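You operate a simulated robot arm through the tools that you are given. There is no shell and no other tool.

Carry out the task below with a simulated robot arm. There is one attempt and no reset: what you move stays moved.

TASK
Brew about two cups of coffee, then switch the machine off.
Fine: the filter is loaded; water comes from the measuring jug, which goes back; shut the lid before switching on and let it drip through. Set down upright: measuring jug.
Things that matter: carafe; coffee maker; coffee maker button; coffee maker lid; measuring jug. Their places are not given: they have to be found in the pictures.

Only the result counts: the job must be done as asked and must still hold three seconds after the hand-in. Knocking over, shifting, dropping, spilling or breaking anything else fails it. A push-on lid holds only when it is set on centred and level and pressed home; a screw cap is set on level and turned clockwise until tight.

THE ROBOT
A 7-joint arm with a two-finger parallel gripper, fixed in place. Base frame: the origin is at the foot of the arm, x ahead of it, y to its left, z up; the work surface is at about z = 0.9. Readings come in m, rad, newtons and seconds.
Its first joint turns from -2.897 to 2.897 rad. Payload 4.4 kg.
The TCP is the grasp point between the finger pads, 0.023 m short of the fingertips. In the tool frame z runs along the fingers and y along their closing line. The gripper opens to 0.094 m. The fingers are 0.038 m wide and 0.01 m thick; the gripper's body (0.054 by 0.096 m) begins 0.039 m behind the TCP.
Orientation is that of the tool frame in the base frame, as a unit quaternion [x, y, z, w]. With the fingers straight down and closing along the base's y, the tool's x points along the base's -x, its y along +y and its z along -z.

THE INTERFACE
- The arm moves only by the tool send_rows. Its argument "motion" is one flat list of numbers, 7 for each row, row after row: the shift along the tool's x, y, z in m, then the turn, a rotation vector about the tool's x, y, z in rad, then the opening in per cent of the stroke, from 0 (shut) to 100 (fully open). In form: [x, y, z, ax, ay, az, jaw, x, y, z, ax, ay, az, jaw, ...]. A call has 1 to 20 rows; each row is the pose to reach, as a shift and turn from the pose commanded when the call began, along the tool's axes at that moment. Rows are played at 5 a second. More than 0.05 m and 0.15 rad between two rows, or a gripper value outside its range, and nothing of the call is played. Where a pose cannot be reached the arm comes as near as it can. A force on the tool above 40 N (or 10 N above the force at the start of the call, whichever is more), or a blocked arm, ends the call early, and 0.2 s more pass. The fingers move at their own pace (about 0.072 m/s each) and stop on an object; they squeeze with about 42 N. The grip force told is the motor's: it shows also when the fingers shut on nothing. Time passes only in rows, and 0.2 s behind the last, so rows that repeat a pose let the fingers close. It gives the time, the measured TCP pose, the force on the tool (base axes), the opening and the grip force at its end, in the units of the frame above (readings bear some noise), with the torque about the TCP (base axes, N m) and any sound that the robot's microphone picked up.
- Cameras (640 x 400 px; columns grow to the right, rows downward): "scene" is fixed at [0.2199, -0.4991, 1.6029]; the picture's right is [0.72, -0.69, 0.00], its down [-0.28, -0.30, -0.91] and it looks along [0.63, 0.66, -0.41] (base axes); focal length 286 px, centre (320, 200). "wrist" rides on the gripper at [0.086, 0.016, -0.075] in the tool frame; the picture's right is [-0.18, 0.98, 0.00], its down [-0.58, -0.11, -0.81] and it looks along [-0.79, -0.15, 0.59] (tool axes); focal length 243 px, centre (320, 200).
- grab_frame(camera): a new picture of that camera. No time passes.
- point_at(camera, pixels): there is no depth. For up to 12 entries [column, row, z] of the newest picture of that camera ("zoom" is the newest enlarged one), the place [x, y] in the base frame at which the ray of that pixel passes the height z, good to about 0.002 m. No time passes.
- inspect(camera, box): a new picture of the part [left, top, right, bottom] of that camera's present view, enlarged. No time passes.
- finish_job(): hands the job in; it is judged then, once.

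Unless the task says otherwise, let go and move clear before handing in.

The tools are called after "Emit:" as name(argument=value, ...) on one line, values as JSON. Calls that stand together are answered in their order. send_rows: Moves the arm, as the interface text tells. Its arguments: {"type":"object","properties":{"motion":{"type":"array","items":{"type":"number"}}},"required":["motion"]} The other tools are called the same way: grab_frame (camera) takes a picture; point_at (camera, pixels) gives the place at which the rays of pixels pass given heights; inspect (camera, box) takes an enlarged picture of a part of a camera's view; finish_job () hands the job in.

At the start:

```text
t: 0.0
ee_pos: [0.6755, 0.225, 1.5625]
tcp_rot: [-0.001, 1.0, 0.0, 0.001]
contact_force: [0.1, 1.3, 0.2]
torque: [-0.04, 0.0, 0.01]
gripper_width: 0.094
gripper_force: 0.1
```

scene: 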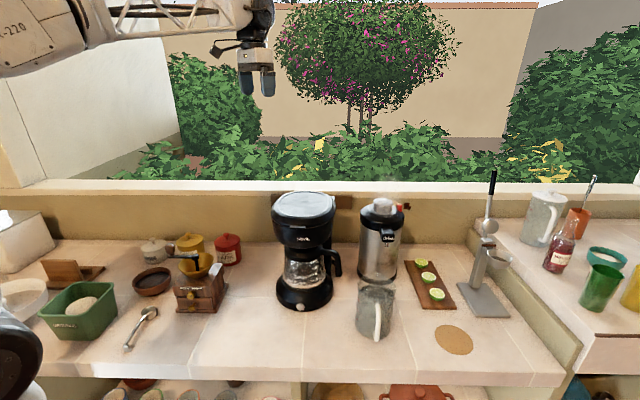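
wrist: 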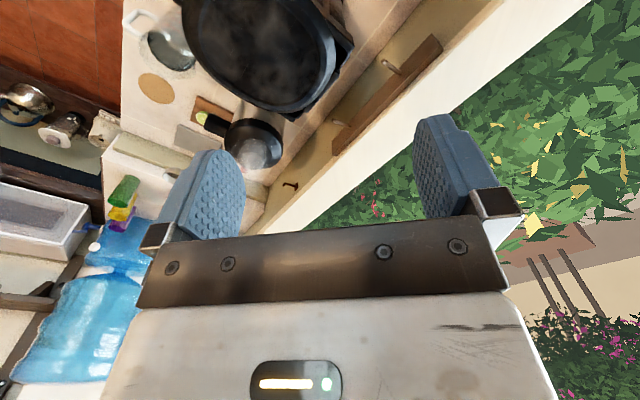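

The scene picture shows the coffee maker around pixel (305,250), with its carafe at (305,270), and a jug with a white handle at (375,310). I'll zoom in on these to see the details.

Emit:
inspect(camera="scene", box=[250, 180, 410, 350])

Emit:
inspect(camera="scene", box=[340, 260, 420, 350])

Emit:
inspect(camera="wrist", box=[100, 0, 400, 190])

Emit:
inspect(camera="scene", box=[470, 170, 640, 340])

```text
2.35 times, centred on (330, 265) of scene
```

zoom: 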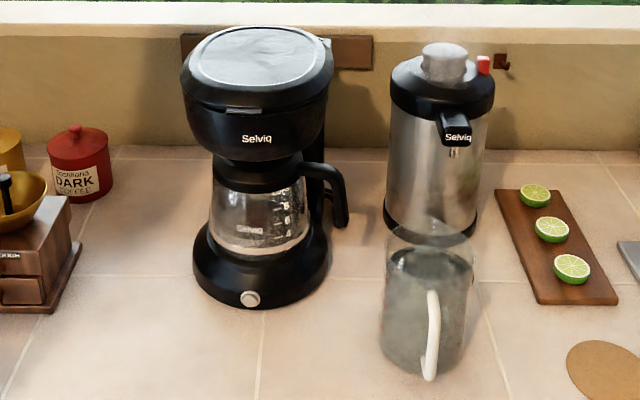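

```text
4.44 times, centred on (380, 305) of scene
```

zoom: 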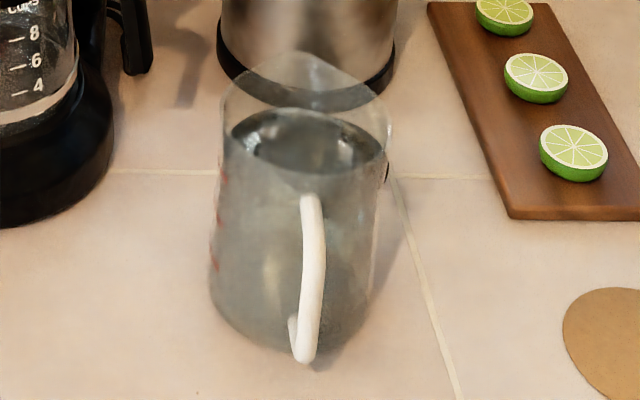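

```text
2.11 times, centred on (250, 95) of wrist
```

zoom: 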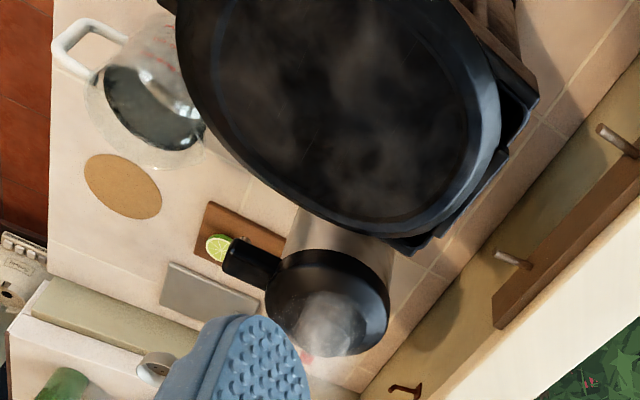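

```text
2.35 times, centred on (555, 255) of scene
```

zoom: 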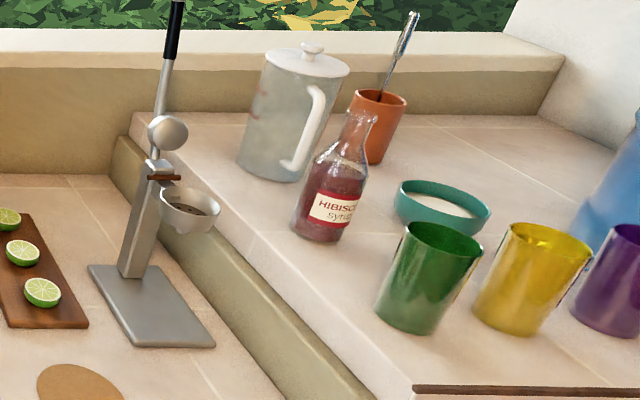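

The jug at (375,310) is nearly full of water, with its handle facing the camera. The coffee maker stands at (305,250), its button is near (312,307), and its lid is the grey disc at (303,205). I'll measure where these are.

Emit:
grab_frame(camera="scene")

Emit:
point_at(camera="scene", pixels=[[277, 295, 0.9], [333, 290, 0.9], [305, 311, 0.9], [313, 307, 0.92], [356, 330, 0.9], [394, 330, 0.9], [375, 338, 0.9], [379, 339, 0.91], [330, 205, 1.2], [275, 205, 1.2], [303, 192, 1.2], [303, 218, 1.2]])

Emit:
point_at(camera="wrist", pixels=[[268, 50, 1.2], [182, 20, 1.2], [335, 50, 1.2], [272, 118, 1.2], [290, 113, 1.2], [260, 0, 1.2], [127, 17, 1.0], [132, 35, 0.95], [175, 68, 0.9], [166, 50, 1.0], [156, 88, 0.9], [355, 50, 1.15]])

```text
taken
```

scene: 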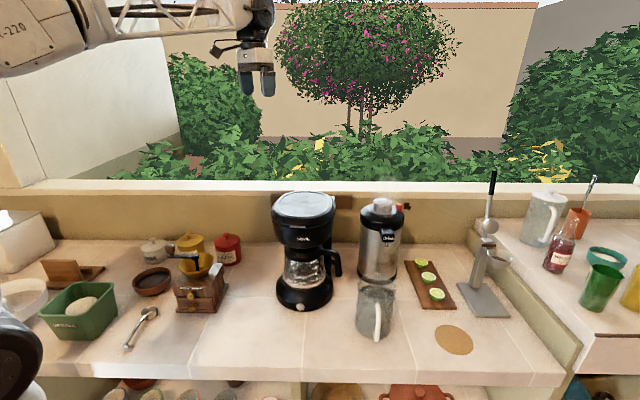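

```text
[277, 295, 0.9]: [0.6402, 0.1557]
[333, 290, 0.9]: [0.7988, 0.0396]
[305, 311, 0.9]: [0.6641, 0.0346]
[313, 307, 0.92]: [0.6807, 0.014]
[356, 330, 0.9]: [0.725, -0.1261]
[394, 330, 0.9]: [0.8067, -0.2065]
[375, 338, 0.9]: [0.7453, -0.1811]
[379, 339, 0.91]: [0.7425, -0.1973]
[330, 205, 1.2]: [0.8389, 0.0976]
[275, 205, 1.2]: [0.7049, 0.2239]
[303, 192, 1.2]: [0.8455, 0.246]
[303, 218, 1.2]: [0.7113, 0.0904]
```

```text
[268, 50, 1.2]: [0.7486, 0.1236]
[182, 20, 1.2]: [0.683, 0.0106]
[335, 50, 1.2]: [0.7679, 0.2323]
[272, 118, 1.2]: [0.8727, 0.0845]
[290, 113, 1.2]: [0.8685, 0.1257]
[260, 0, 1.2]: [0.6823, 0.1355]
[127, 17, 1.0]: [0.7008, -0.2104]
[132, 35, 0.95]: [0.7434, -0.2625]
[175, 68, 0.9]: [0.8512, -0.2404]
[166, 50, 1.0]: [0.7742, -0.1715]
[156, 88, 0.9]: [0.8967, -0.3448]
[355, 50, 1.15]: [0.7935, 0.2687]
```

The machine centre looks to be about (0.75, 0.12), and the jug is at about (0.78, -0.15). Next I'll zoom in on the lid, the button and the jug from the scene camera and measure the counter edges.

Emit:
inspect(camera="scene", box=[262, 182, 346, 236])

Emit:
inspect(camera="scene", box=[268, 240, 350, 316])

Emit:
point_at(camera="scene", pixels=[[100, 367, 0.9], [300, 373, 0.9], [500, 376, 0.9], [120, 240, 0.9], [350, 242, 0.9], [450, 244, 0.9], [465, 243, 0.9], [560, 374, 0.9]])

```text
7.41 times, centred on (304, 209) of scene
```

zoom: 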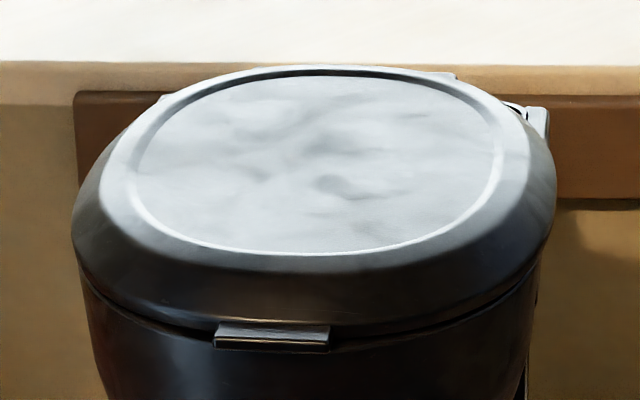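

```text
5.26 times, centred on (309, 278) of scene
```

zoom: 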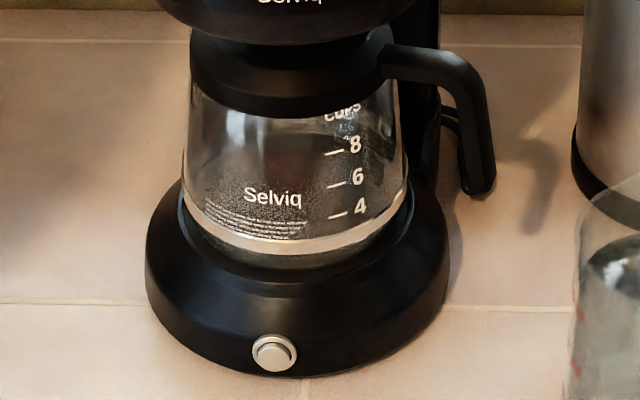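

```text
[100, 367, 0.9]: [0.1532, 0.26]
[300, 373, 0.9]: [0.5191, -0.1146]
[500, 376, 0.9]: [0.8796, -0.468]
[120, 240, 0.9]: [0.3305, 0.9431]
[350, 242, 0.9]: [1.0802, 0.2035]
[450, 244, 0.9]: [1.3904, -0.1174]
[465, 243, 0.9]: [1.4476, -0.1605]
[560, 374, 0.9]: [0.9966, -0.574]
```

The lid has a front tab at scene (297,228), and the button is at (300,307). The counter runs at about 45° to the base axes. I'll move the wrist camera in front of and above the machine for a second view.

Emit:
send_rows(motion=[0.0116, -0.0295, 0.0188, 0, 0, -0.0785, 100, 0.0231, -0.059, 0.0375, 0, 0, -0.157, 100, 0.0347, -0.0885, 0.0563, 0, 0, -0.2355, 100, 0.0462, -0.118, 0.075, 0, 0, -0.314, 100, 0.0578, -0.1475, 0.0938, 0, 0, -0.3925, 100, 0.0693, -0.177, 0.1125, 0, 0, -0.471, 100, 0.0809, -0.2065, 0.1313, 0, 0, -0.5495, 100, 0.0924, -0.236, 0.15, 0, 0, -0.628, 100, 0.104, -0.2655, 0.1688, 0, 0, -0.7065, 100, 0.1155, -0.295, 0.1875, 0, 0, -0.785, 100])

Emit:
grab_frame(camera="wrist")

Emit:
grab_frame(camera="scene")

```text
t: 2.2
ee_pos: [0.5604, -0.0714, 1.3759]
tcp_rot: [-0.383, 0.924, -0.001, 0.001]
contact_force: [-0.3, -0.1, 0.7]
torque: [-0.02, -0.01, 0.01]
gripper_width: 0.0941
gripper_force: 0.2
```

```text
taken
```

wrist: 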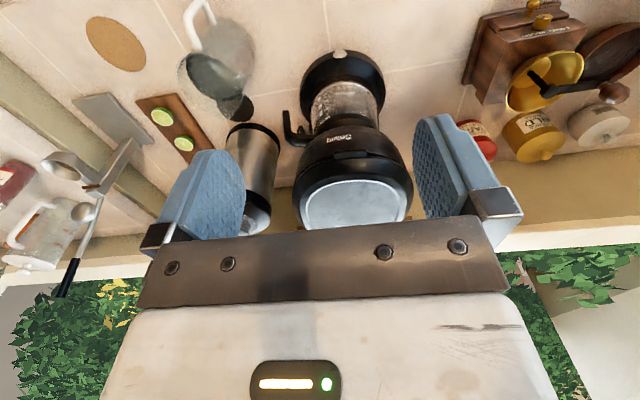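

```text
taken
```

scene: 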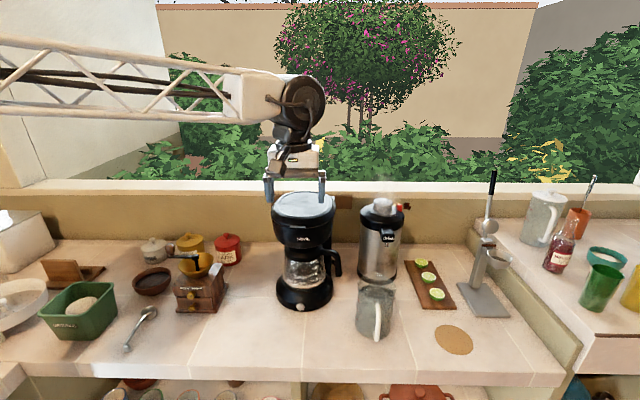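

In the upside-down wrist view I can see the machine from the front: button near (340,55), lid at (355,200). I'll enlarge it.

Emit:
inspect(camera="wrist", box=[270, 40, 430, 240])

Emit:
inspect(camera="wrist", box=[150, 0, 300, 130])

Emit:
point_at(camera="wrist", pixels=[[340, 54, 0.92], [301, 85, 0.92], [385, 85, 0.92], [343, 155, 1.17], [343, 155, 1.2], [343, 155, 1.15], [356, 200, 1.2], [303, 195, 1.2], [411, 190, 1.2]])

Emit:
point_at(camera="scene", pixels=[[300.3, 307.1, 0.92], [300.3, 307.1, 0.94], [300.3, 307.1, 0.93], [297.4, 227.6, 1.1], [297.4, 227.6, 1.15], [297.4, 227.6, 1.17], [297.4, 227.6, 1.2], [297.4, 227.6, 1.25]])

```text
2.00 times, centred on (350, 140) of wrist
```

zoom: 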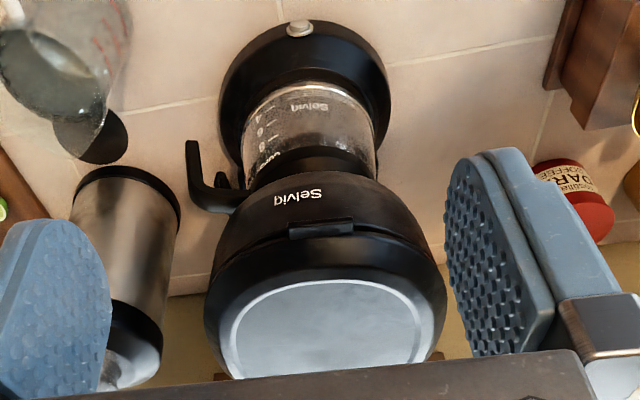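

```text
3.08 times, centred on (225, 65) of wrist
```

zoom: 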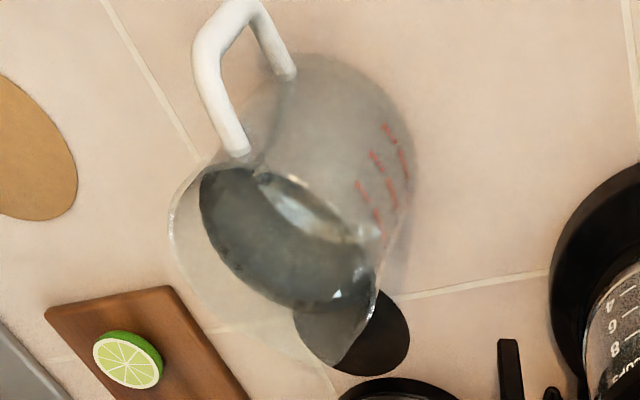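

```text
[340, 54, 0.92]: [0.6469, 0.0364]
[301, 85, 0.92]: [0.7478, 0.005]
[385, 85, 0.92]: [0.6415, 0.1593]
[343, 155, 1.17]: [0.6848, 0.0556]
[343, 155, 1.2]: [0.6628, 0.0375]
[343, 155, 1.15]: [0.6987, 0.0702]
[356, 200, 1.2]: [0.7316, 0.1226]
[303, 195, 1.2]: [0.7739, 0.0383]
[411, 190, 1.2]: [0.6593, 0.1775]
```

```text
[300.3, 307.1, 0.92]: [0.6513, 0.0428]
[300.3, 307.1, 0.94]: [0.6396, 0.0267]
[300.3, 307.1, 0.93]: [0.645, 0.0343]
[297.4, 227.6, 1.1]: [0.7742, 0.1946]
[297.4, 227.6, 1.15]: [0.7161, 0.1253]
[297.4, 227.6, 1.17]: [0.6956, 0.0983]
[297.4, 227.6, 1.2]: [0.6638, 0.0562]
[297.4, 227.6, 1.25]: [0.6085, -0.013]
```

The button triangulates to about (0.643, 0.032, 0.933). Before I move, I'll get the lid tab (wrist pixel about (350,154)) and the lid outline from this same picture.

Emit:
point_at(camera="wrist", pixels=[[350.5, 154, 1.1], [350.5, 154, 1.15], [350.5, 154, 1.2], [334.5, 157, 1.17], [366.5, 153, 1.17], [302, 195, 1.2], [413, 185, 1.2], [315, 110, 1.1], [294, 113, 1.1], [296, 142, 1.1], [339.5, 54, 0.933]])

Emit:
send_rows(motion=[0.0044, 0.0011, 0.0329, 0, 0, 0.1297, 100, 0.0089, 0.0021, 0.0657, 0, 0, 0.2593, 100, 0.0133, 0.0032, 0.0986, 0, 0, 0.389, 100, 0.0177, 0.0042, 0.1314, 0, 0, 0.5186, 100, 0.0221, 0.0053, 0.1643, 0, 0, 0.6483, 100, 0.0266, 0.0063, 0.1971, 0, 0, 0.7779, 100, 0.031, 0.0074, 0.23, 0, 0, 0.9076, 100])

Emit:
grab_frame(camera="wrist")

```text
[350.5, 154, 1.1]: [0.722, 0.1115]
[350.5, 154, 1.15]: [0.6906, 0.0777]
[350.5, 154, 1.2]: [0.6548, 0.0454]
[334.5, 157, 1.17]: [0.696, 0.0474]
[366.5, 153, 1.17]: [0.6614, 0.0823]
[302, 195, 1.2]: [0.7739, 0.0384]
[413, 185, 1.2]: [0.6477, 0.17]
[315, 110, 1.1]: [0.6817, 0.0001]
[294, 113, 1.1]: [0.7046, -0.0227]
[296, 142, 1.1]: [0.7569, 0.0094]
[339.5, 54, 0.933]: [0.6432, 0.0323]
```

```text
t: 3.8
ee_pos: [0.5356, -0.0862, 1.1468]
tcp_rot: [0.061, 0.998, 0.001, 0.0]
contact_force: [0.5, -0.1, -0.1]
torque: [-0.03, -0.01, -0.01]
gripper_width: 0.0942
gripper_force: 0.1
```

```text
taken
```

wrist: 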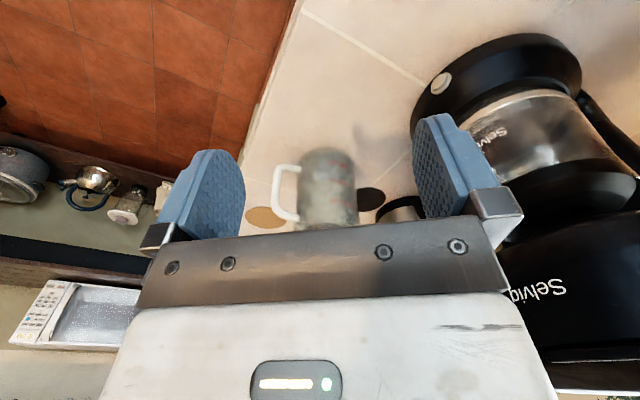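

The lid tab triangulates to about (0.643, 0.034, 1.217), straight above the button, so the machine's front faces -(0.71, 0.70). The jug is at wrist (325,190), partly hidden, so I'll zoom in on it.

Emit:
inspect(camera="wrist", box=[250, 130, 410, 235])

```text
3.81 times, centred on (330, 182) of wrist
```

zoom: 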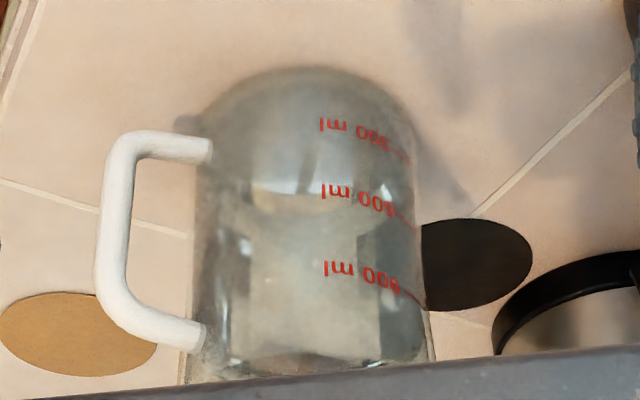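

The jug is marked 300/600/900 ml, and its water surface sits above the 900 mark. The carafe's marks work out to roughly 125 ml per cup. I'll rise and look at the lid and its hinge from the machine's left side.

Emit:
send_rows(motion=[0, 0, -0.0467, 0, 0, 0, 100, 0, 0, -0.0933, 0, 0, 0, 100, 0, 0, -0.14, 0, 0, 0, 100, 0, 0, -0.1867, 0, 0, 0, 100, 0, 0, -0.2333, 0, 0, 0, 100, 0, 0, -0.28, 0, 0, 0, 100, -0.0012, 0.0454, -0.28, 0, 0, 0.0673, 100, -0.0024, 0.0908, -0.28, 0, 0, 0.1346, 100, -0.0036, 0.1362, -0.28, 0, 0, 0.2019, 100, -0.0047, 0.1817, -0.28, 0, 0, 0.2691, 100, -0.0059, 0.2271, -0.28, 0, 0, 0.3364, 100, -0.0071, 0.2725, -0.28, 0, 0, 0.4037, 100, -0.0083, 0.3179, -0.28, 0, 0, 0.471, 100])

Emit:
grab_frame(camera="wrist")

Emit:
inspect(camera="wrist", box=[200, 40, 440, 230])

```text
t: 6.6
ee_pos: [0.5829, 0.229, 1.4262]
tcp_rot: [0.293, 0.956, 0.001, 0.002]
contact_force: [0.0, 0.5, 0.5]
torque: [0.0, -0.01, 0.0]
gripper_width: 0.0939
gripper_force: 0.0
```

```text
taken
```

wrist: 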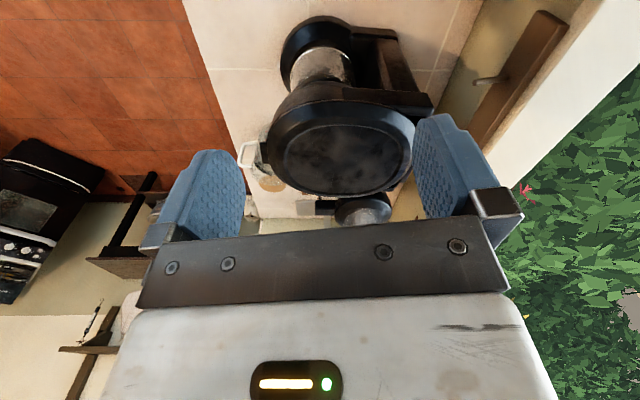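

```text
2.11 times, centred on (320, 135) of wrist
```

zoom: 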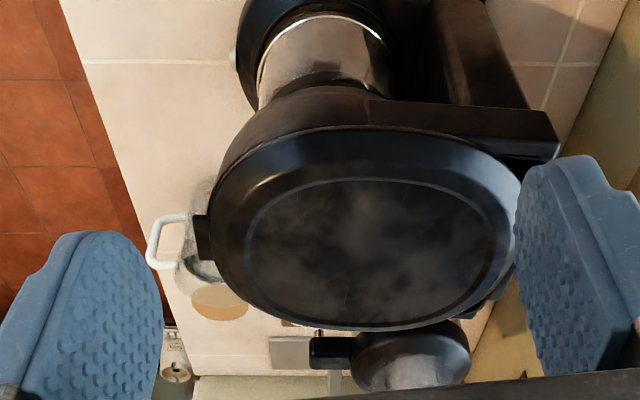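

From the left side, the tab is at zoom (200,237) and the lid's rear is near zoom (518,215). The rear block sits lower than the lid. I'll measure the lid's outline at plausible heights.

Emit:
point_at(camera="zoom", pixels=[[200, 237, 1.217], [518, 215, 1.217], [518, 215, 1.235], [355, 328, 1.225], [360, 128, 1.217], [245, 255, 1.24], [492, 235, 1.24], [360, 180, 1.24], [365, 327, 1.24], [548, 110, 1.2], [558, 150, 1.2], [370, 100, 1.2]])

Emit:
inspect(camera="wrist", box=[340, 60, 450, 210])

Emit:
inspect(camera="wrist", box=[240, 110, 320, 200])

```text
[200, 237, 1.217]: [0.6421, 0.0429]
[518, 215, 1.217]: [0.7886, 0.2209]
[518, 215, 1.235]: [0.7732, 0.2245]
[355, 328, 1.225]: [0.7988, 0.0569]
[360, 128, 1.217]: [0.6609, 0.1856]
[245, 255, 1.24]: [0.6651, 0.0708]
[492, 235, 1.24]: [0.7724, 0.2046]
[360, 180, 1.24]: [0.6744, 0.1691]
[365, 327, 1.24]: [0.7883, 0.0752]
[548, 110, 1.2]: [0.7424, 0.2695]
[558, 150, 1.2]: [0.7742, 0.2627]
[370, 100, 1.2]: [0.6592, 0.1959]
```

```text
2.67 times, centred on (395, 135) of wrist
```

zoom: 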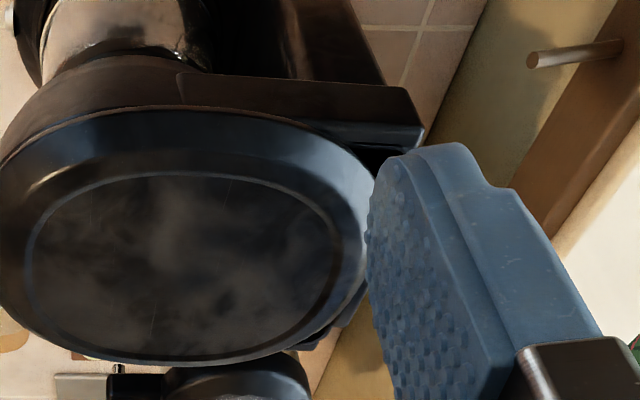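

```text
4.44 times, centred on (280, 155) of wrist
```

zoom: 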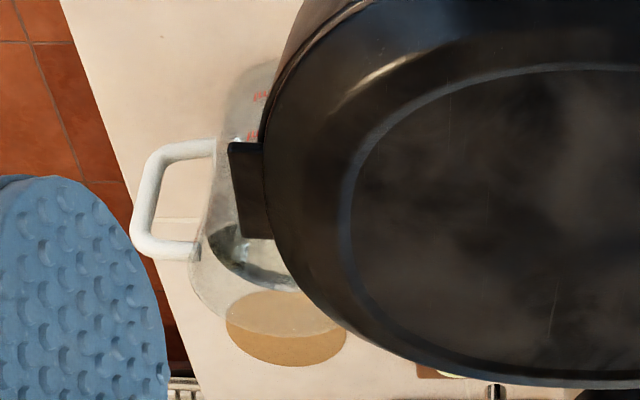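

The lid is about 0.21 × 0.19 m, with its tab at (0.642, 0.040, 1.217) and its hinge at the rear around (0.80, 0.19). I'll move in front of the tab, then tilt the tool horizontal so the fingers can go above and below it.

Emit:
send_rows(motion=[-0.0182, -0.0387, 0, 0, 0, 0.0274, 100, -0.0364, -0.0775, 0, 0, 0, 0.0549, 100, -0.0546, -0.1162, 0, 0, 0, 0.0823, 100, -0.0727, -0.1549, 0, 0, 0, 0.1097, 100, -0.0909, -0.1936, 0, 0, 0, 0.1371, 100, -0.1091, -0.2324, 0, 0, 0, 0.1646, 100, -0.1273, -0.2711, 0, 0, 0, 0.192, 100])

```text
t: 8.2
ee_pos: [0.5355, -0.0678, 1.4252]
tcp_rot: [0.382, 0.924, 0.001, 0.001]
contact_force: [-0.6, 0.4, -0.3]
torque: [-0.01, -0.04, -0.01]
gripper_width: 0.094
gripper_force: 0.1
```

The arm is at (0.5355, -0.068, 1.425), pointing down and aligned with the machine. Now I'll tilt it 90° about tool x so the fingers point at the machine.

Emit:
send_rows(motion=[0, 0, 0, -0.131, 0, 0, 100, 0, 0, 0, -0.262, 0, 0, 100, 0, 0, 0, -0.393, 0, 0, 100, 0, 0, 0, -0.524, 0, 0, 100, 0, 0, 0, -0.654, 0, 0, 100, 0, 0, 0, -0.785, 0, 0, 100, 0, 0, 0, -0.916, 0, 0, 100, 0, 0, 0, -1.047, 0, 0, 100, 0, 0, 0, -1.178, 0, 0, 100, 0, 0, 0, -1.309, 0, 0, 100, 0, 0, 0, -1.44, 0, 0, 100, 0, 0, 0, -1.571, 0, 0, 100])

Emit:
grab_frame(camera="scene")

Emit:
grab_frame(camera="wrist")

```text
t: 10.8
ee_pos: [0.5352, -0.0689, 1.4261]
tcp_rot: [0.27, 0.653, 0.654, 0.271]
contact_force: [-0.3, 0.4, -0.1]
torque: [0.01, 0.02, -0.02]
gripper_width: 0.0943
gripper_force: 0.1
```

```text
taken
```

scene: 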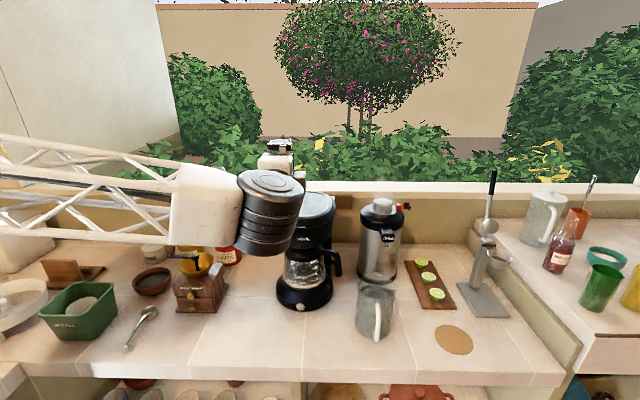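

```text
taken
```

wrist: 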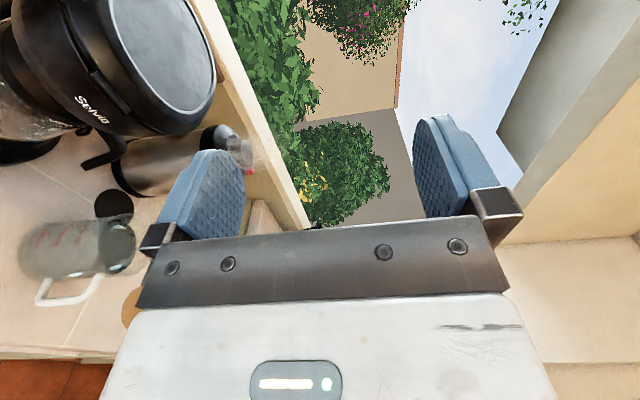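

The tool is now horizontal and facing the machine. The wrist view shows the tab side-on near (103,88), so I'll zoom in and measure it precisely.

Emit:
inspect(camera="wrist", box=[50, 20, 230, 150])

Emit:
inspect(camera="wrist", box=[70, 50, 140, 115])

```text
3.08 times, centred on (140, 85) of wrist
```

zoom: 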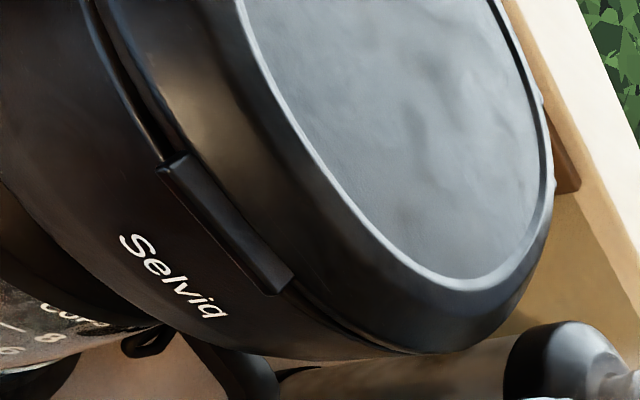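

```text
6.15 times, centred on (105, 82) of wrist
```

zoom: 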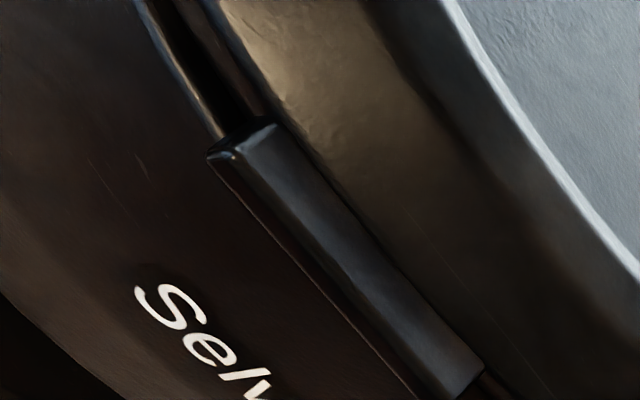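

The tab's top face runs from zoom (215,158)-(275,125) to (430,395)-(482,376). I'll measure these corners and triangulate with the scene view.

Emit:
point_at(camera="zoom", pixels=[[215, 158, 1.21], [215, 158, 1.22], [275, 125, 1.21], [275, 125, 1.22], [430, 395, 1.21], [430, 395, 1.22], [482, 376, 1.21], [482, 376, 1.22], [325, 277, 1.2], [325, 277, 1.21], [325, 277, 1.22], [325, 277, 1.23]])

Emit:
inspect(camera="scene", box=[280, 200, 340, 240])

```text
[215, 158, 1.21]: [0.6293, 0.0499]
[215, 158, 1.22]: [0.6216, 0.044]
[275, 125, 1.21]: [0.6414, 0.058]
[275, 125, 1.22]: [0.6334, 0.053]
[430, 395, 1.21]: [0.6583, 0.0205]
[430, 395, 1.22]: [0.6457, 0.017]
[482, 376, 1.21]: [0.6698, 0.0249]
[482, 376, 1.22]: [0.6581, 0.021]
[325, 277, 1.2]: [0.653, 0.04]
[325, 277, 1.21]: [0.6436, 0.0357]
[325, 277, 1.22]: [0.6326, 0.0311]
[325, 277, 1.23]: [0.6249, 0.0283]
```

```text
10.00 times, centred on (310, 220) of scene
```

zoom: 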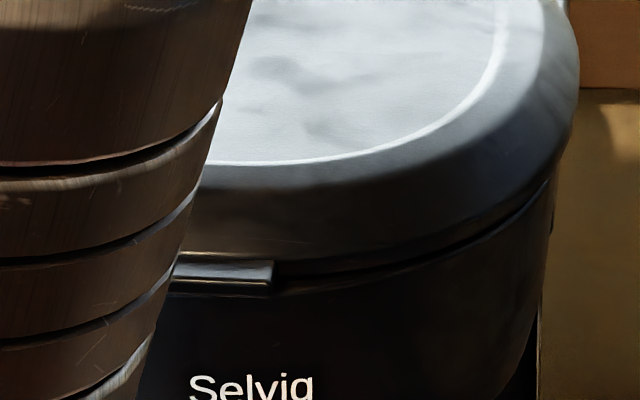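

Emit:
point_at(camera="scene", pixels=[[305, 228, 1.2], [305, 228, 1.21], [305, 228, 1.22], [305, 228, 1.23], [305.3, 226.2, 1.21], [305.3, 226.2, 1.22], [305, 229.7, 1.2], [305, 229.7, 1.21]])

```text
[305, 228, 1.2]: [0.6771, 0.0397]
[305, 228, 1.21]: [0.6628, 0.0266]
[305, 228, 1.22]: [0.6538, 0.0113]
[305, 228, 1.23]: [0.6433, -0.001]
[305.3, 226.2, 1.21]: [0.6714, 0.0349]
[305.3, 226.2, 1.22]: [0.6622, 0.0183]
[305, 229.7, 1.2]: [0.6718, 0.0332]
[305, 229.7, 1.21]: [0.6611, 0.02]
```

The tab's top face is at about z 1.217, with its front edge at axial distance about 0.473 along (0.707, 0.707) and its centre at lateral -0.428. I'll lower to the tab's height in front of it, then check.

Emit:
send_rows(motion=[0, -0.0427, 0, 0, 0, 0, 80, 0, -0.0854, 0, 0, 0, 0, 60, 0, -0.128, 0, 0, 0, 0, 50, 0, -0.1707, 0, 0, 0, 0, 40, 0, -0.2134, 0, 0, 0, 0, 35, 0, -0.2134, 0.035, 0, 0, 0, 35, 0, -0.2134, 0.07, 0, 0, 0, 35])

Emit:
grab_frame(camera="wrist")

Emit:
inspect(camera="scene", box=[240, 180, 350, 260])

```text
t: 12.4
ee_pos: [0.5851, -0.0174, 1.2134]
tcp_rot: [0.27, 0.654, 0.653, 0.27]
contact_force: [-0.1, -0.2, 0.1]
torque: [-0.01, -0.01, -0.02]
gripper_width: 0.0329
gripper_force: 0.0
```

```text
taken
```

wrist: 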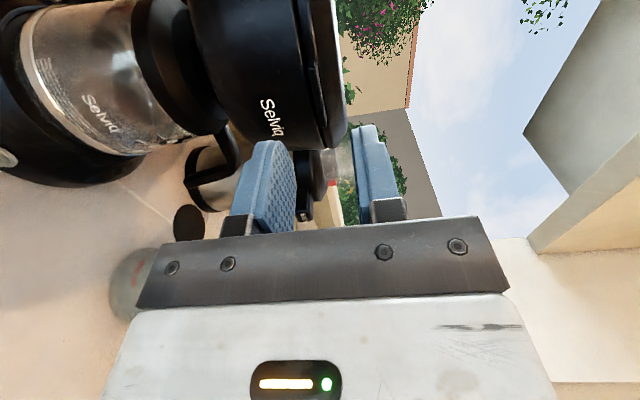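

```text
5.00 times, centred on (295, 220) of scene
```

zoom: 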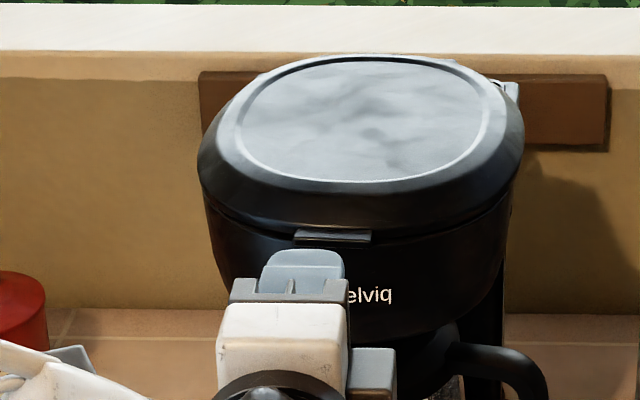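

In the wrist view the tab is near (310,85), between the finger lines at x≈297 (lower) and x≈355 (upper). I'll zoom in to check the alignment.

Emit:
inspect(camera="wrist", box=[230, 20, 410, 230])

Emit:
inspect(camera="wrist", box=[280, 20, 350, 120])

```text
1.90 times, centred on (320, 125) of wrist
```

zoom: 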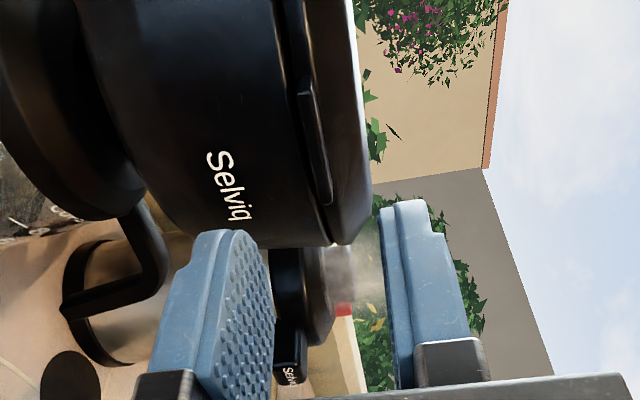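

```text
4.00 times, centred on (315, 70) of wrist
```

zoom: 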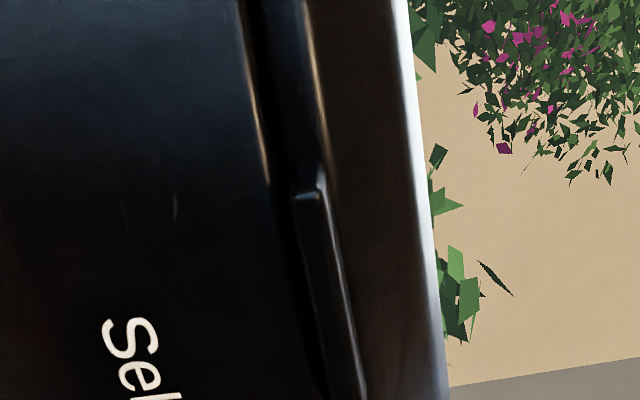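

The tab's front edge spans z 1.2087–1.2148 at axial 0.473, between the fingers. I'll go forward 0.06 m, 1.5 mm lower, and close on it.

Emit:
send_rows(motion=[0, -0.0015, 0.02, 0, 0, 0, 35, 0, -0.0015, 0.04, 0, 0, 0, 35, 0, -0.0015, 0.05, 0, 0, 0, 35, 0, -0.0015, 0.06, 0, 0, 0, 35, 0, -0.0015, 0.06, 0, 0, 0, 0, 0, -0.0015, 0.06, 0, 0, 0, 0, 0, -0.0015, 0.06, 0, 0, 0, 0])

Emit:
inspect(camera="wrist", box=[230, 20, 410, 230])

Emit:
inspect(camera="scene", box=[240, 180, 350, 260])

```text
t: 14.0
ee_pos: [0.6256, 0.0256, 1.212]
tcp_rot: [0.269, 0.654, 0.653, 0.271]
contact_force: [3.9, 6.2, 12.0]
torque: [0.29, -0.07, 0.17]
gripper_width: 0.0079
gripper_force: 42.4
```

```text
1.90 times, centred on (320, 125) of wrist
```

zoom: 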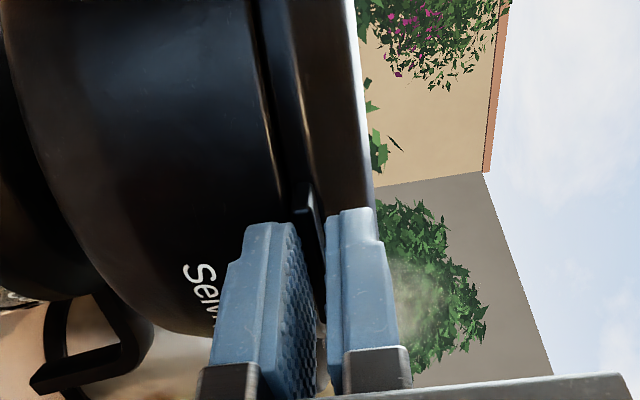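

```text
5.00 times, centred on (295, 220) of scene
```

zoom: 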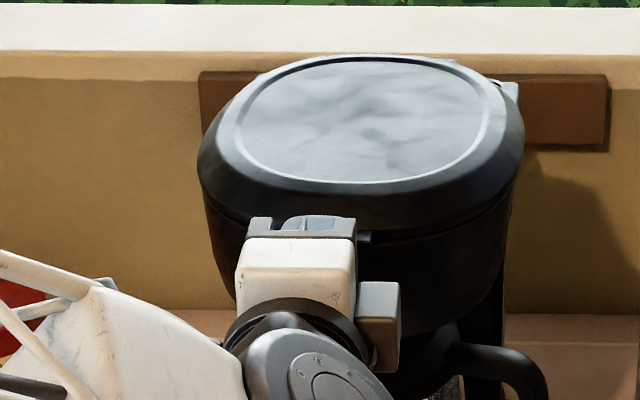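

The tab is gripped (opening 0.0079 m, 42 N). I'll begin raising the lid along an arc about the rear hinge (radius about 0.244 m) and watch the forces.

Emit:
send_rows(motion=[0, 0.0073, 0.0001, 0.03, 0, 0, 0, 0, 0.0146, 0.0004, 0.06, 0, 0, 0, 0, 0.0219, 0.001, 0.09, 0, 0, 0, 0, 0.0292, 0.0018, 0.12, 0, 0, 0, 0, 0.0365, 0.0027, 0.15, 0, 0, 0, 0, 0.0437, 0.0039, 0.18, 0, 0, 0])

Emit:
inspect(camera="scene", box=[240, 160, 370, 260])

Emit:
grab_frame(camera="wrist")

```text
t: 15.4
ee_pos: [0.6295, 0.0274, 1.255]
tcp_rot: [0.294, 0.709, 0.592, 0.245]
contact_force: [-10.5, 0.9, 2.9]
torque: [1.28, 0.85, 0.44]
gripper_width: 0.0075
gripper_force: 41.7
```

```text
4.00 times, centred on (305, 210) of scene
```

zoom: 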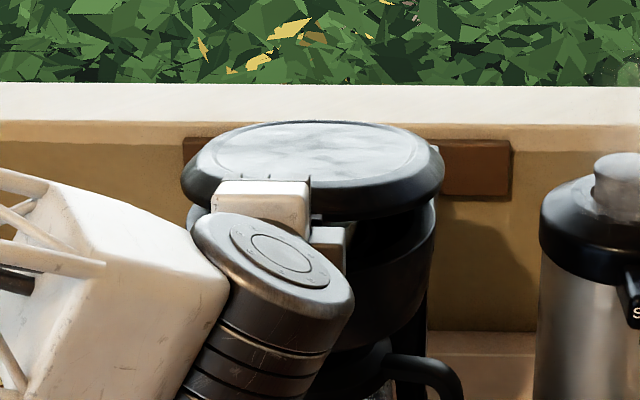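

```text
taken
```

wrist: 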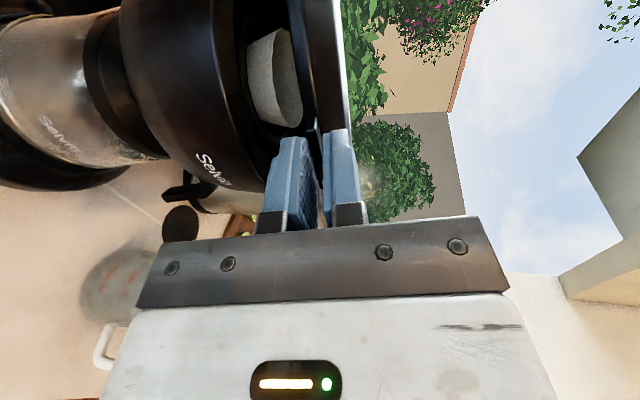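

The lid is rising and the filter is visible inside at wrist (272,75); the forces are modest. I'll continue the arc.

Emit:
send_rows(motion=[0, 0.0085, 0.0001, 0.035, 0, 0, 0, 0, 0.0171, 0.0006, 0.07, 0, 0, 0, 0, 0.0256, 0.0013, 0.105, 0, 0, 0, 0, 0.0341, 0.0024, 0.14, 0, 0, 0, 0, 0.0425, 0.0037, 0.175, 0, 0, 0, 0, 0.0509, 0.0054, 0.21, 0, 0, 0, 0, 0.0592, 0.0073, 0.245, 0, 0, 0, 0, 0.0674, 0.0095, 0.28, 0, 0, 0, 0, 0.0756, 0.012, 0.315, 0, 0, 0, 0, 0.0837, 0.0148, 0.35, 0, 0, 0])

Emit:
inspect(camera="scene", box=[240, 140, 370, 260])

Emit:
grab_frame(camera="wrist")

```text
t: 17.6
ee_pos: [0.6504, 0.0477, 1.3336]
tcp_rot: [0.331, 0.802, 0.459, 0.191]
contact_force: [-3.7, -6.7, 4.8]
torque: [1.5, 0.93, 0.15]
gripper_width: 0.0082
gripper_force: 41.7
```

```text
3.33 times, centred on (305, 200) of scene
```

zoom: 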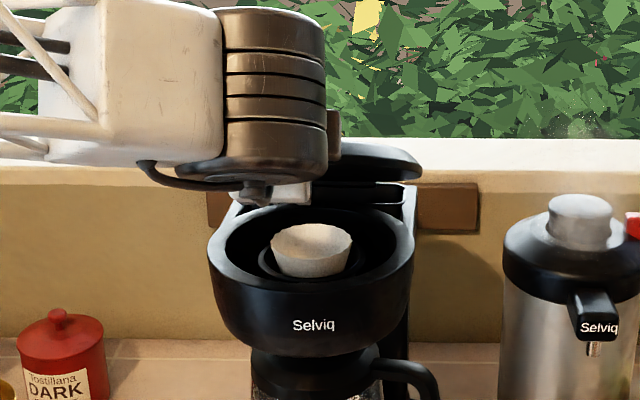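

```text
taken
```

wrist: 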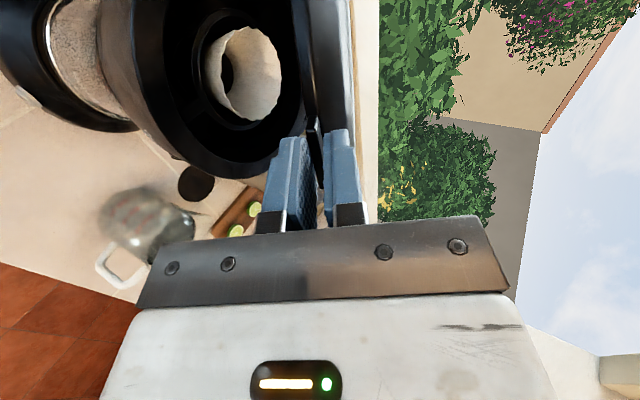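

The lid is about 30° open, the filter basket is at the front of the well, and the grip holds. I'll continue along the arc.

Emit:
send_rows(motion=[0, 0.0085, 0.0001, 0.035, 0, 0, 0, 0, 0.0171, 0.0006, 0.07, 0, 0, 0, 0, 0.0256, 0.0013, 0.105, 0, 0, 0, 0, 0.0341, 0.0024, 0.14, 0, 0, 0, 0, 0.0425, 0.0037, 0.175, 0, 0, 0, 0, 0.0509, 0.0054, 0.21, 0, 0, 0, 0, 0.0592, 0.0073, 0.245, 0, 0, 0, 0, 0.0674, 0.0095, 0.28, 0, 0, 0, 0, 0.0756, 0.012, 0.315, 0, 0, 0, 0, 0.0837, 0.0148, 0.35, 0, 0, 0, 0, 0.0917, 0.0179, 0.385, 0, 0, 0, 0, 0.0995, 0.0212, 0.42, 0, 0, 0, 0, 0.1073, 0.0248, 0.455, 0, 0, 0, 0, 0.1148, 0.0286, 0.49, 0, 0, 0])

Emit:
inspect(camera="scene", box=[230, 100, 390, 260])

Emit:
grab_frame(camera="wrist")

```text
t: 20.6
ee_pos: [0.7077, 0.1063, 1.4202]
tcp_rot: [0.368, 0.889, 0.251, 0.105]
contact_force: [-1.1, -7.8, 9.5]
torque: [0.5, 0.11, -0.36]
gripper_width: 0.0085
gripper_force: 41.8
```

```text
2.50 times, centred on (310, 180) of scene
```

zoom: 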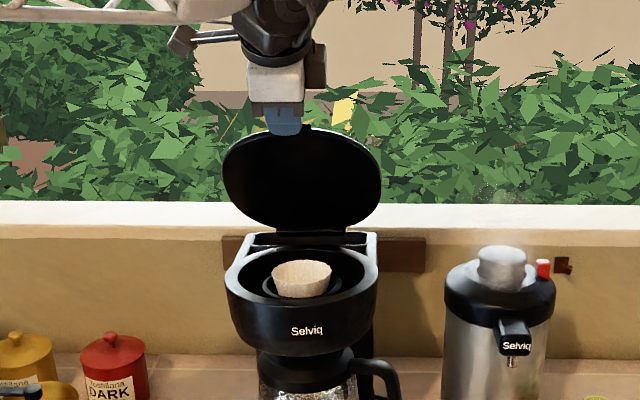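

```text
taken
```

wrist: 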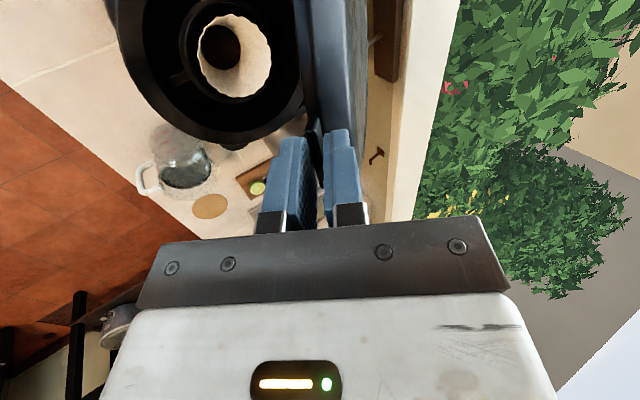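

The lid is near 60°, with the filter and well fully visible. I'll carry on towards and past vertical, watching for a stop.

Emit:
send_rows(motion=[0, 0.0085, 0.0001, 0.035, 0, 0, 0, 0, 0.0171, 0.0006, 0.07, 0, 0, 0, 0, 0.0256, 0.0013, 0.105, 0, 0, 0, 0, 0.0341, 0.0024, 0.14, 0, 0, 0, 0, 0.0425, 0.0037, 0.175, 0, 0, 0, 0, 0.0509, 0.0054, 0.21, 0, 0, 0, 0, 0.0592, 0.0073, 0.245, 0, 0, 0, 0, 0.0674, 0.0095, 0.28, 0, 0, 0, 0, 0.0756, 0.012, 0.315, 0, 0, 0, 0, 0.0837, 0.0148, 0.35, 0, 0, 0, 0, 0.0917, 0.0179, 0.385, 0, 0, 0, 0, 0.0995, 0.0212, 0.42, 0, 0, 0, 0, 0.1073, 0.0248, 0.455, 0, 0, 0, 0, 0.1148, 0.0286, 0.49, 0, 0, 0, 0, 0.1222, 0.0327, 0.525, 0, 0, 0, 0, 0.1296, 0.0373, 0.56, 0, 0, 0])

Emit:
inspect(camera="scene", box=[230, 100, 390, 260])

Emit:
grab_frame(camera="wrist")

```text
t: 24.2
ee_pos: [0.8008, 0.1981, 1.4588]
tcp_rot: [0.383, 0.924, -0.002, 0.001]
contact_force: [4.7, 2.4, 2.6]
torque: [0.86, -0.9, 0.13]
gripper_width: 0.0152
gripper_force: 42.0
stopped in row 16: the force on the tool passed its limit at 42 N (the readings are from after the stop); the commanded pose is now the measured one
```

```text
2.50 times, centred on (310, 180) of scene
```

zoom: 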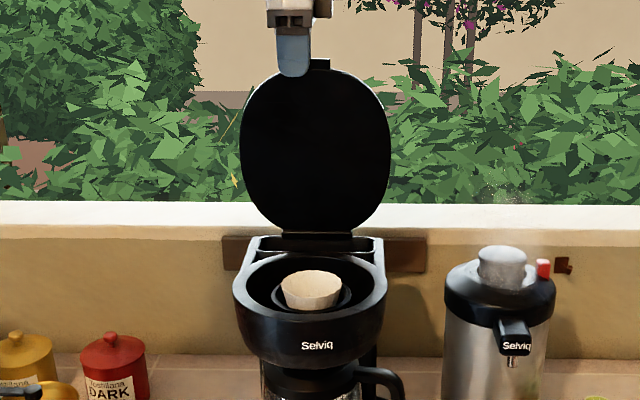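

```text
taken
```

wrist: 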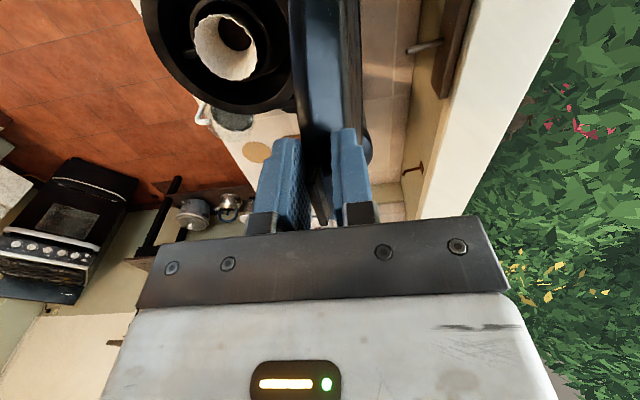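

The call stopped at 42 N, and the machine looks a few pixels off its earlier place. I'll check the scene carefully before doing anything else.

Emit:
grab_frame(camera="scene")

Emit:
inspect(camera="scene", box=[250, 180, 410, 350])

Emit:
inspect(camera="scene", box=[268, 240, 350, 316])

```text
taken
```

scene: 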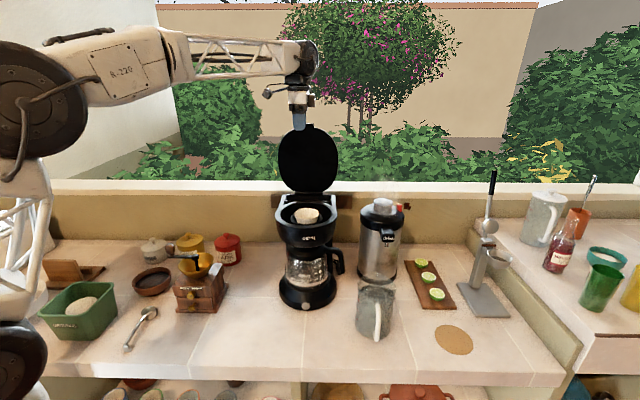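

```text
2.35 times, centred on (330, 265) of scene
```

zoom: 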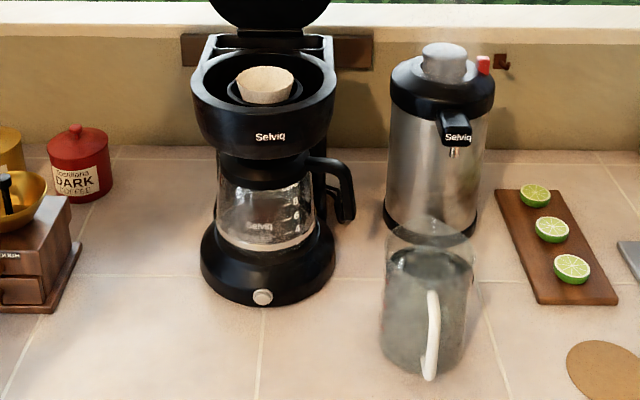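

```text
5.26 times, centred on (309, 278) of scene
```

zoom: 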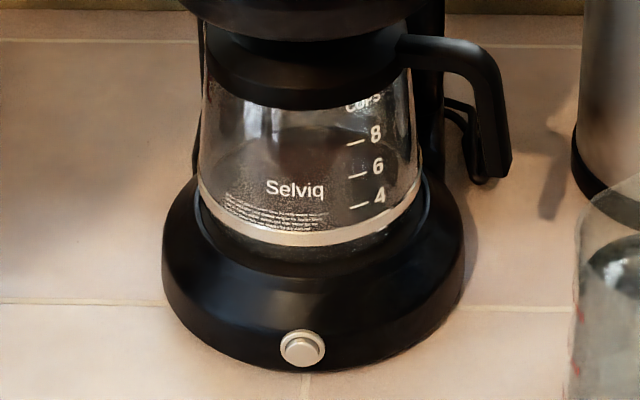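

The machine has slid about 1.5 cm to its right and turned slightly, but it's upright with the carafe in place. The lid looks about vertical, so I'll zoom in at the grip before releasing.

Emit:
inspect(camera="wrist", box=[180, 0, 440, 230])

Emit:
inspect(camera="scene", box=[260, 80, 350, 230])

```text
1.74 times, centred on (310, 115) of wrist
```

zoom: 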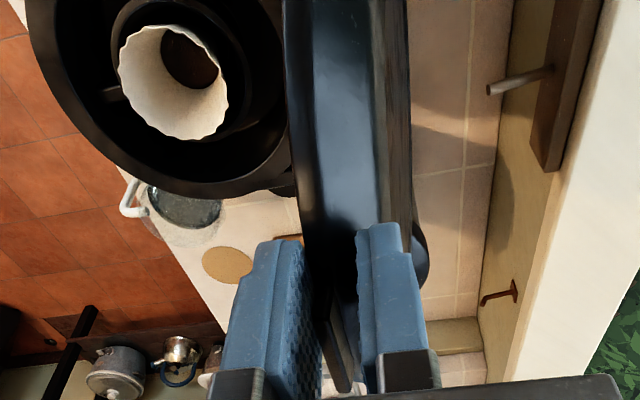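

```text
2.67 times, centred on (305, 155) of scene
```

zoom: 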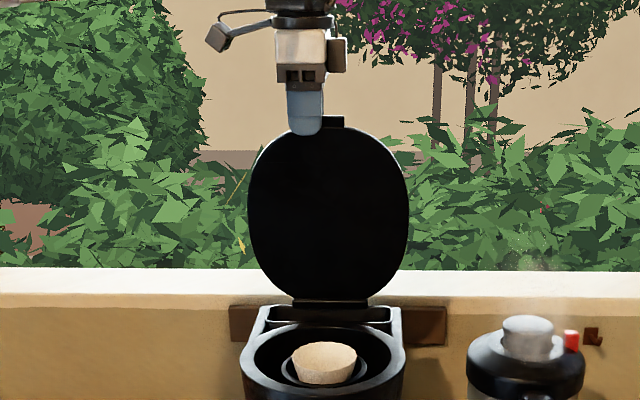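

The lid leans slightly back past vertical and the fingers hold the left half of the tab. I'll open gradually and see whether the lid stays up.

Emit:
send_rows(motion=[0, 0, 0, 0, 0, 0, 20, 0, 0, 0, 0, 0, 0, 28, 0, 0, 0, 0, 0, 0, 36, 0, 0, 0, 0, 0, 0, 45, 0, 0, 0, 0, 0, 0, 45])

Emit:
inspect(camera="wrist", box=[180, 0, 440, 230])

Emit:
inspect(camera="scene", box=[240, 80, 370, 330])

```text
t: 25.4
ee_pos: [0.8008, 0.1976, 1.4576]
tcp_rot: [0.383, 0.924, -0.003, 0.0]
contact_force: [0.1, -0.1, 0.0]
torque: [-0.01, 0.01, 0.0]
gripper_width: 0.0424
gripper_force: 0.1
```

```text
1.74 times, centred on (310, 115) of wrist
```

zoom: 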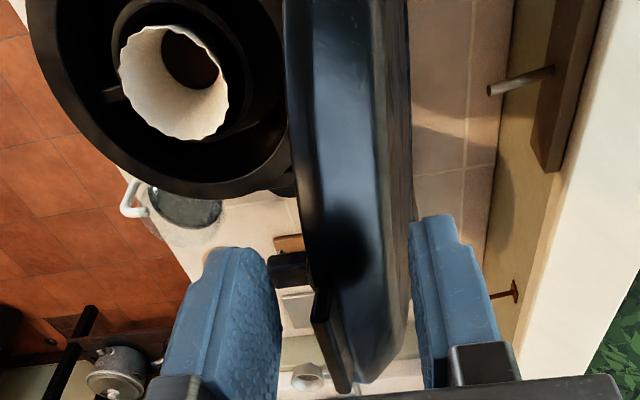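

```text
1.60 times, centred on (305, 205) of scene
```

zoom: 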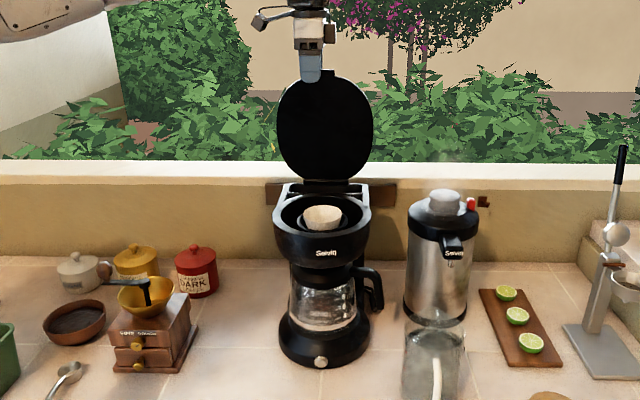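

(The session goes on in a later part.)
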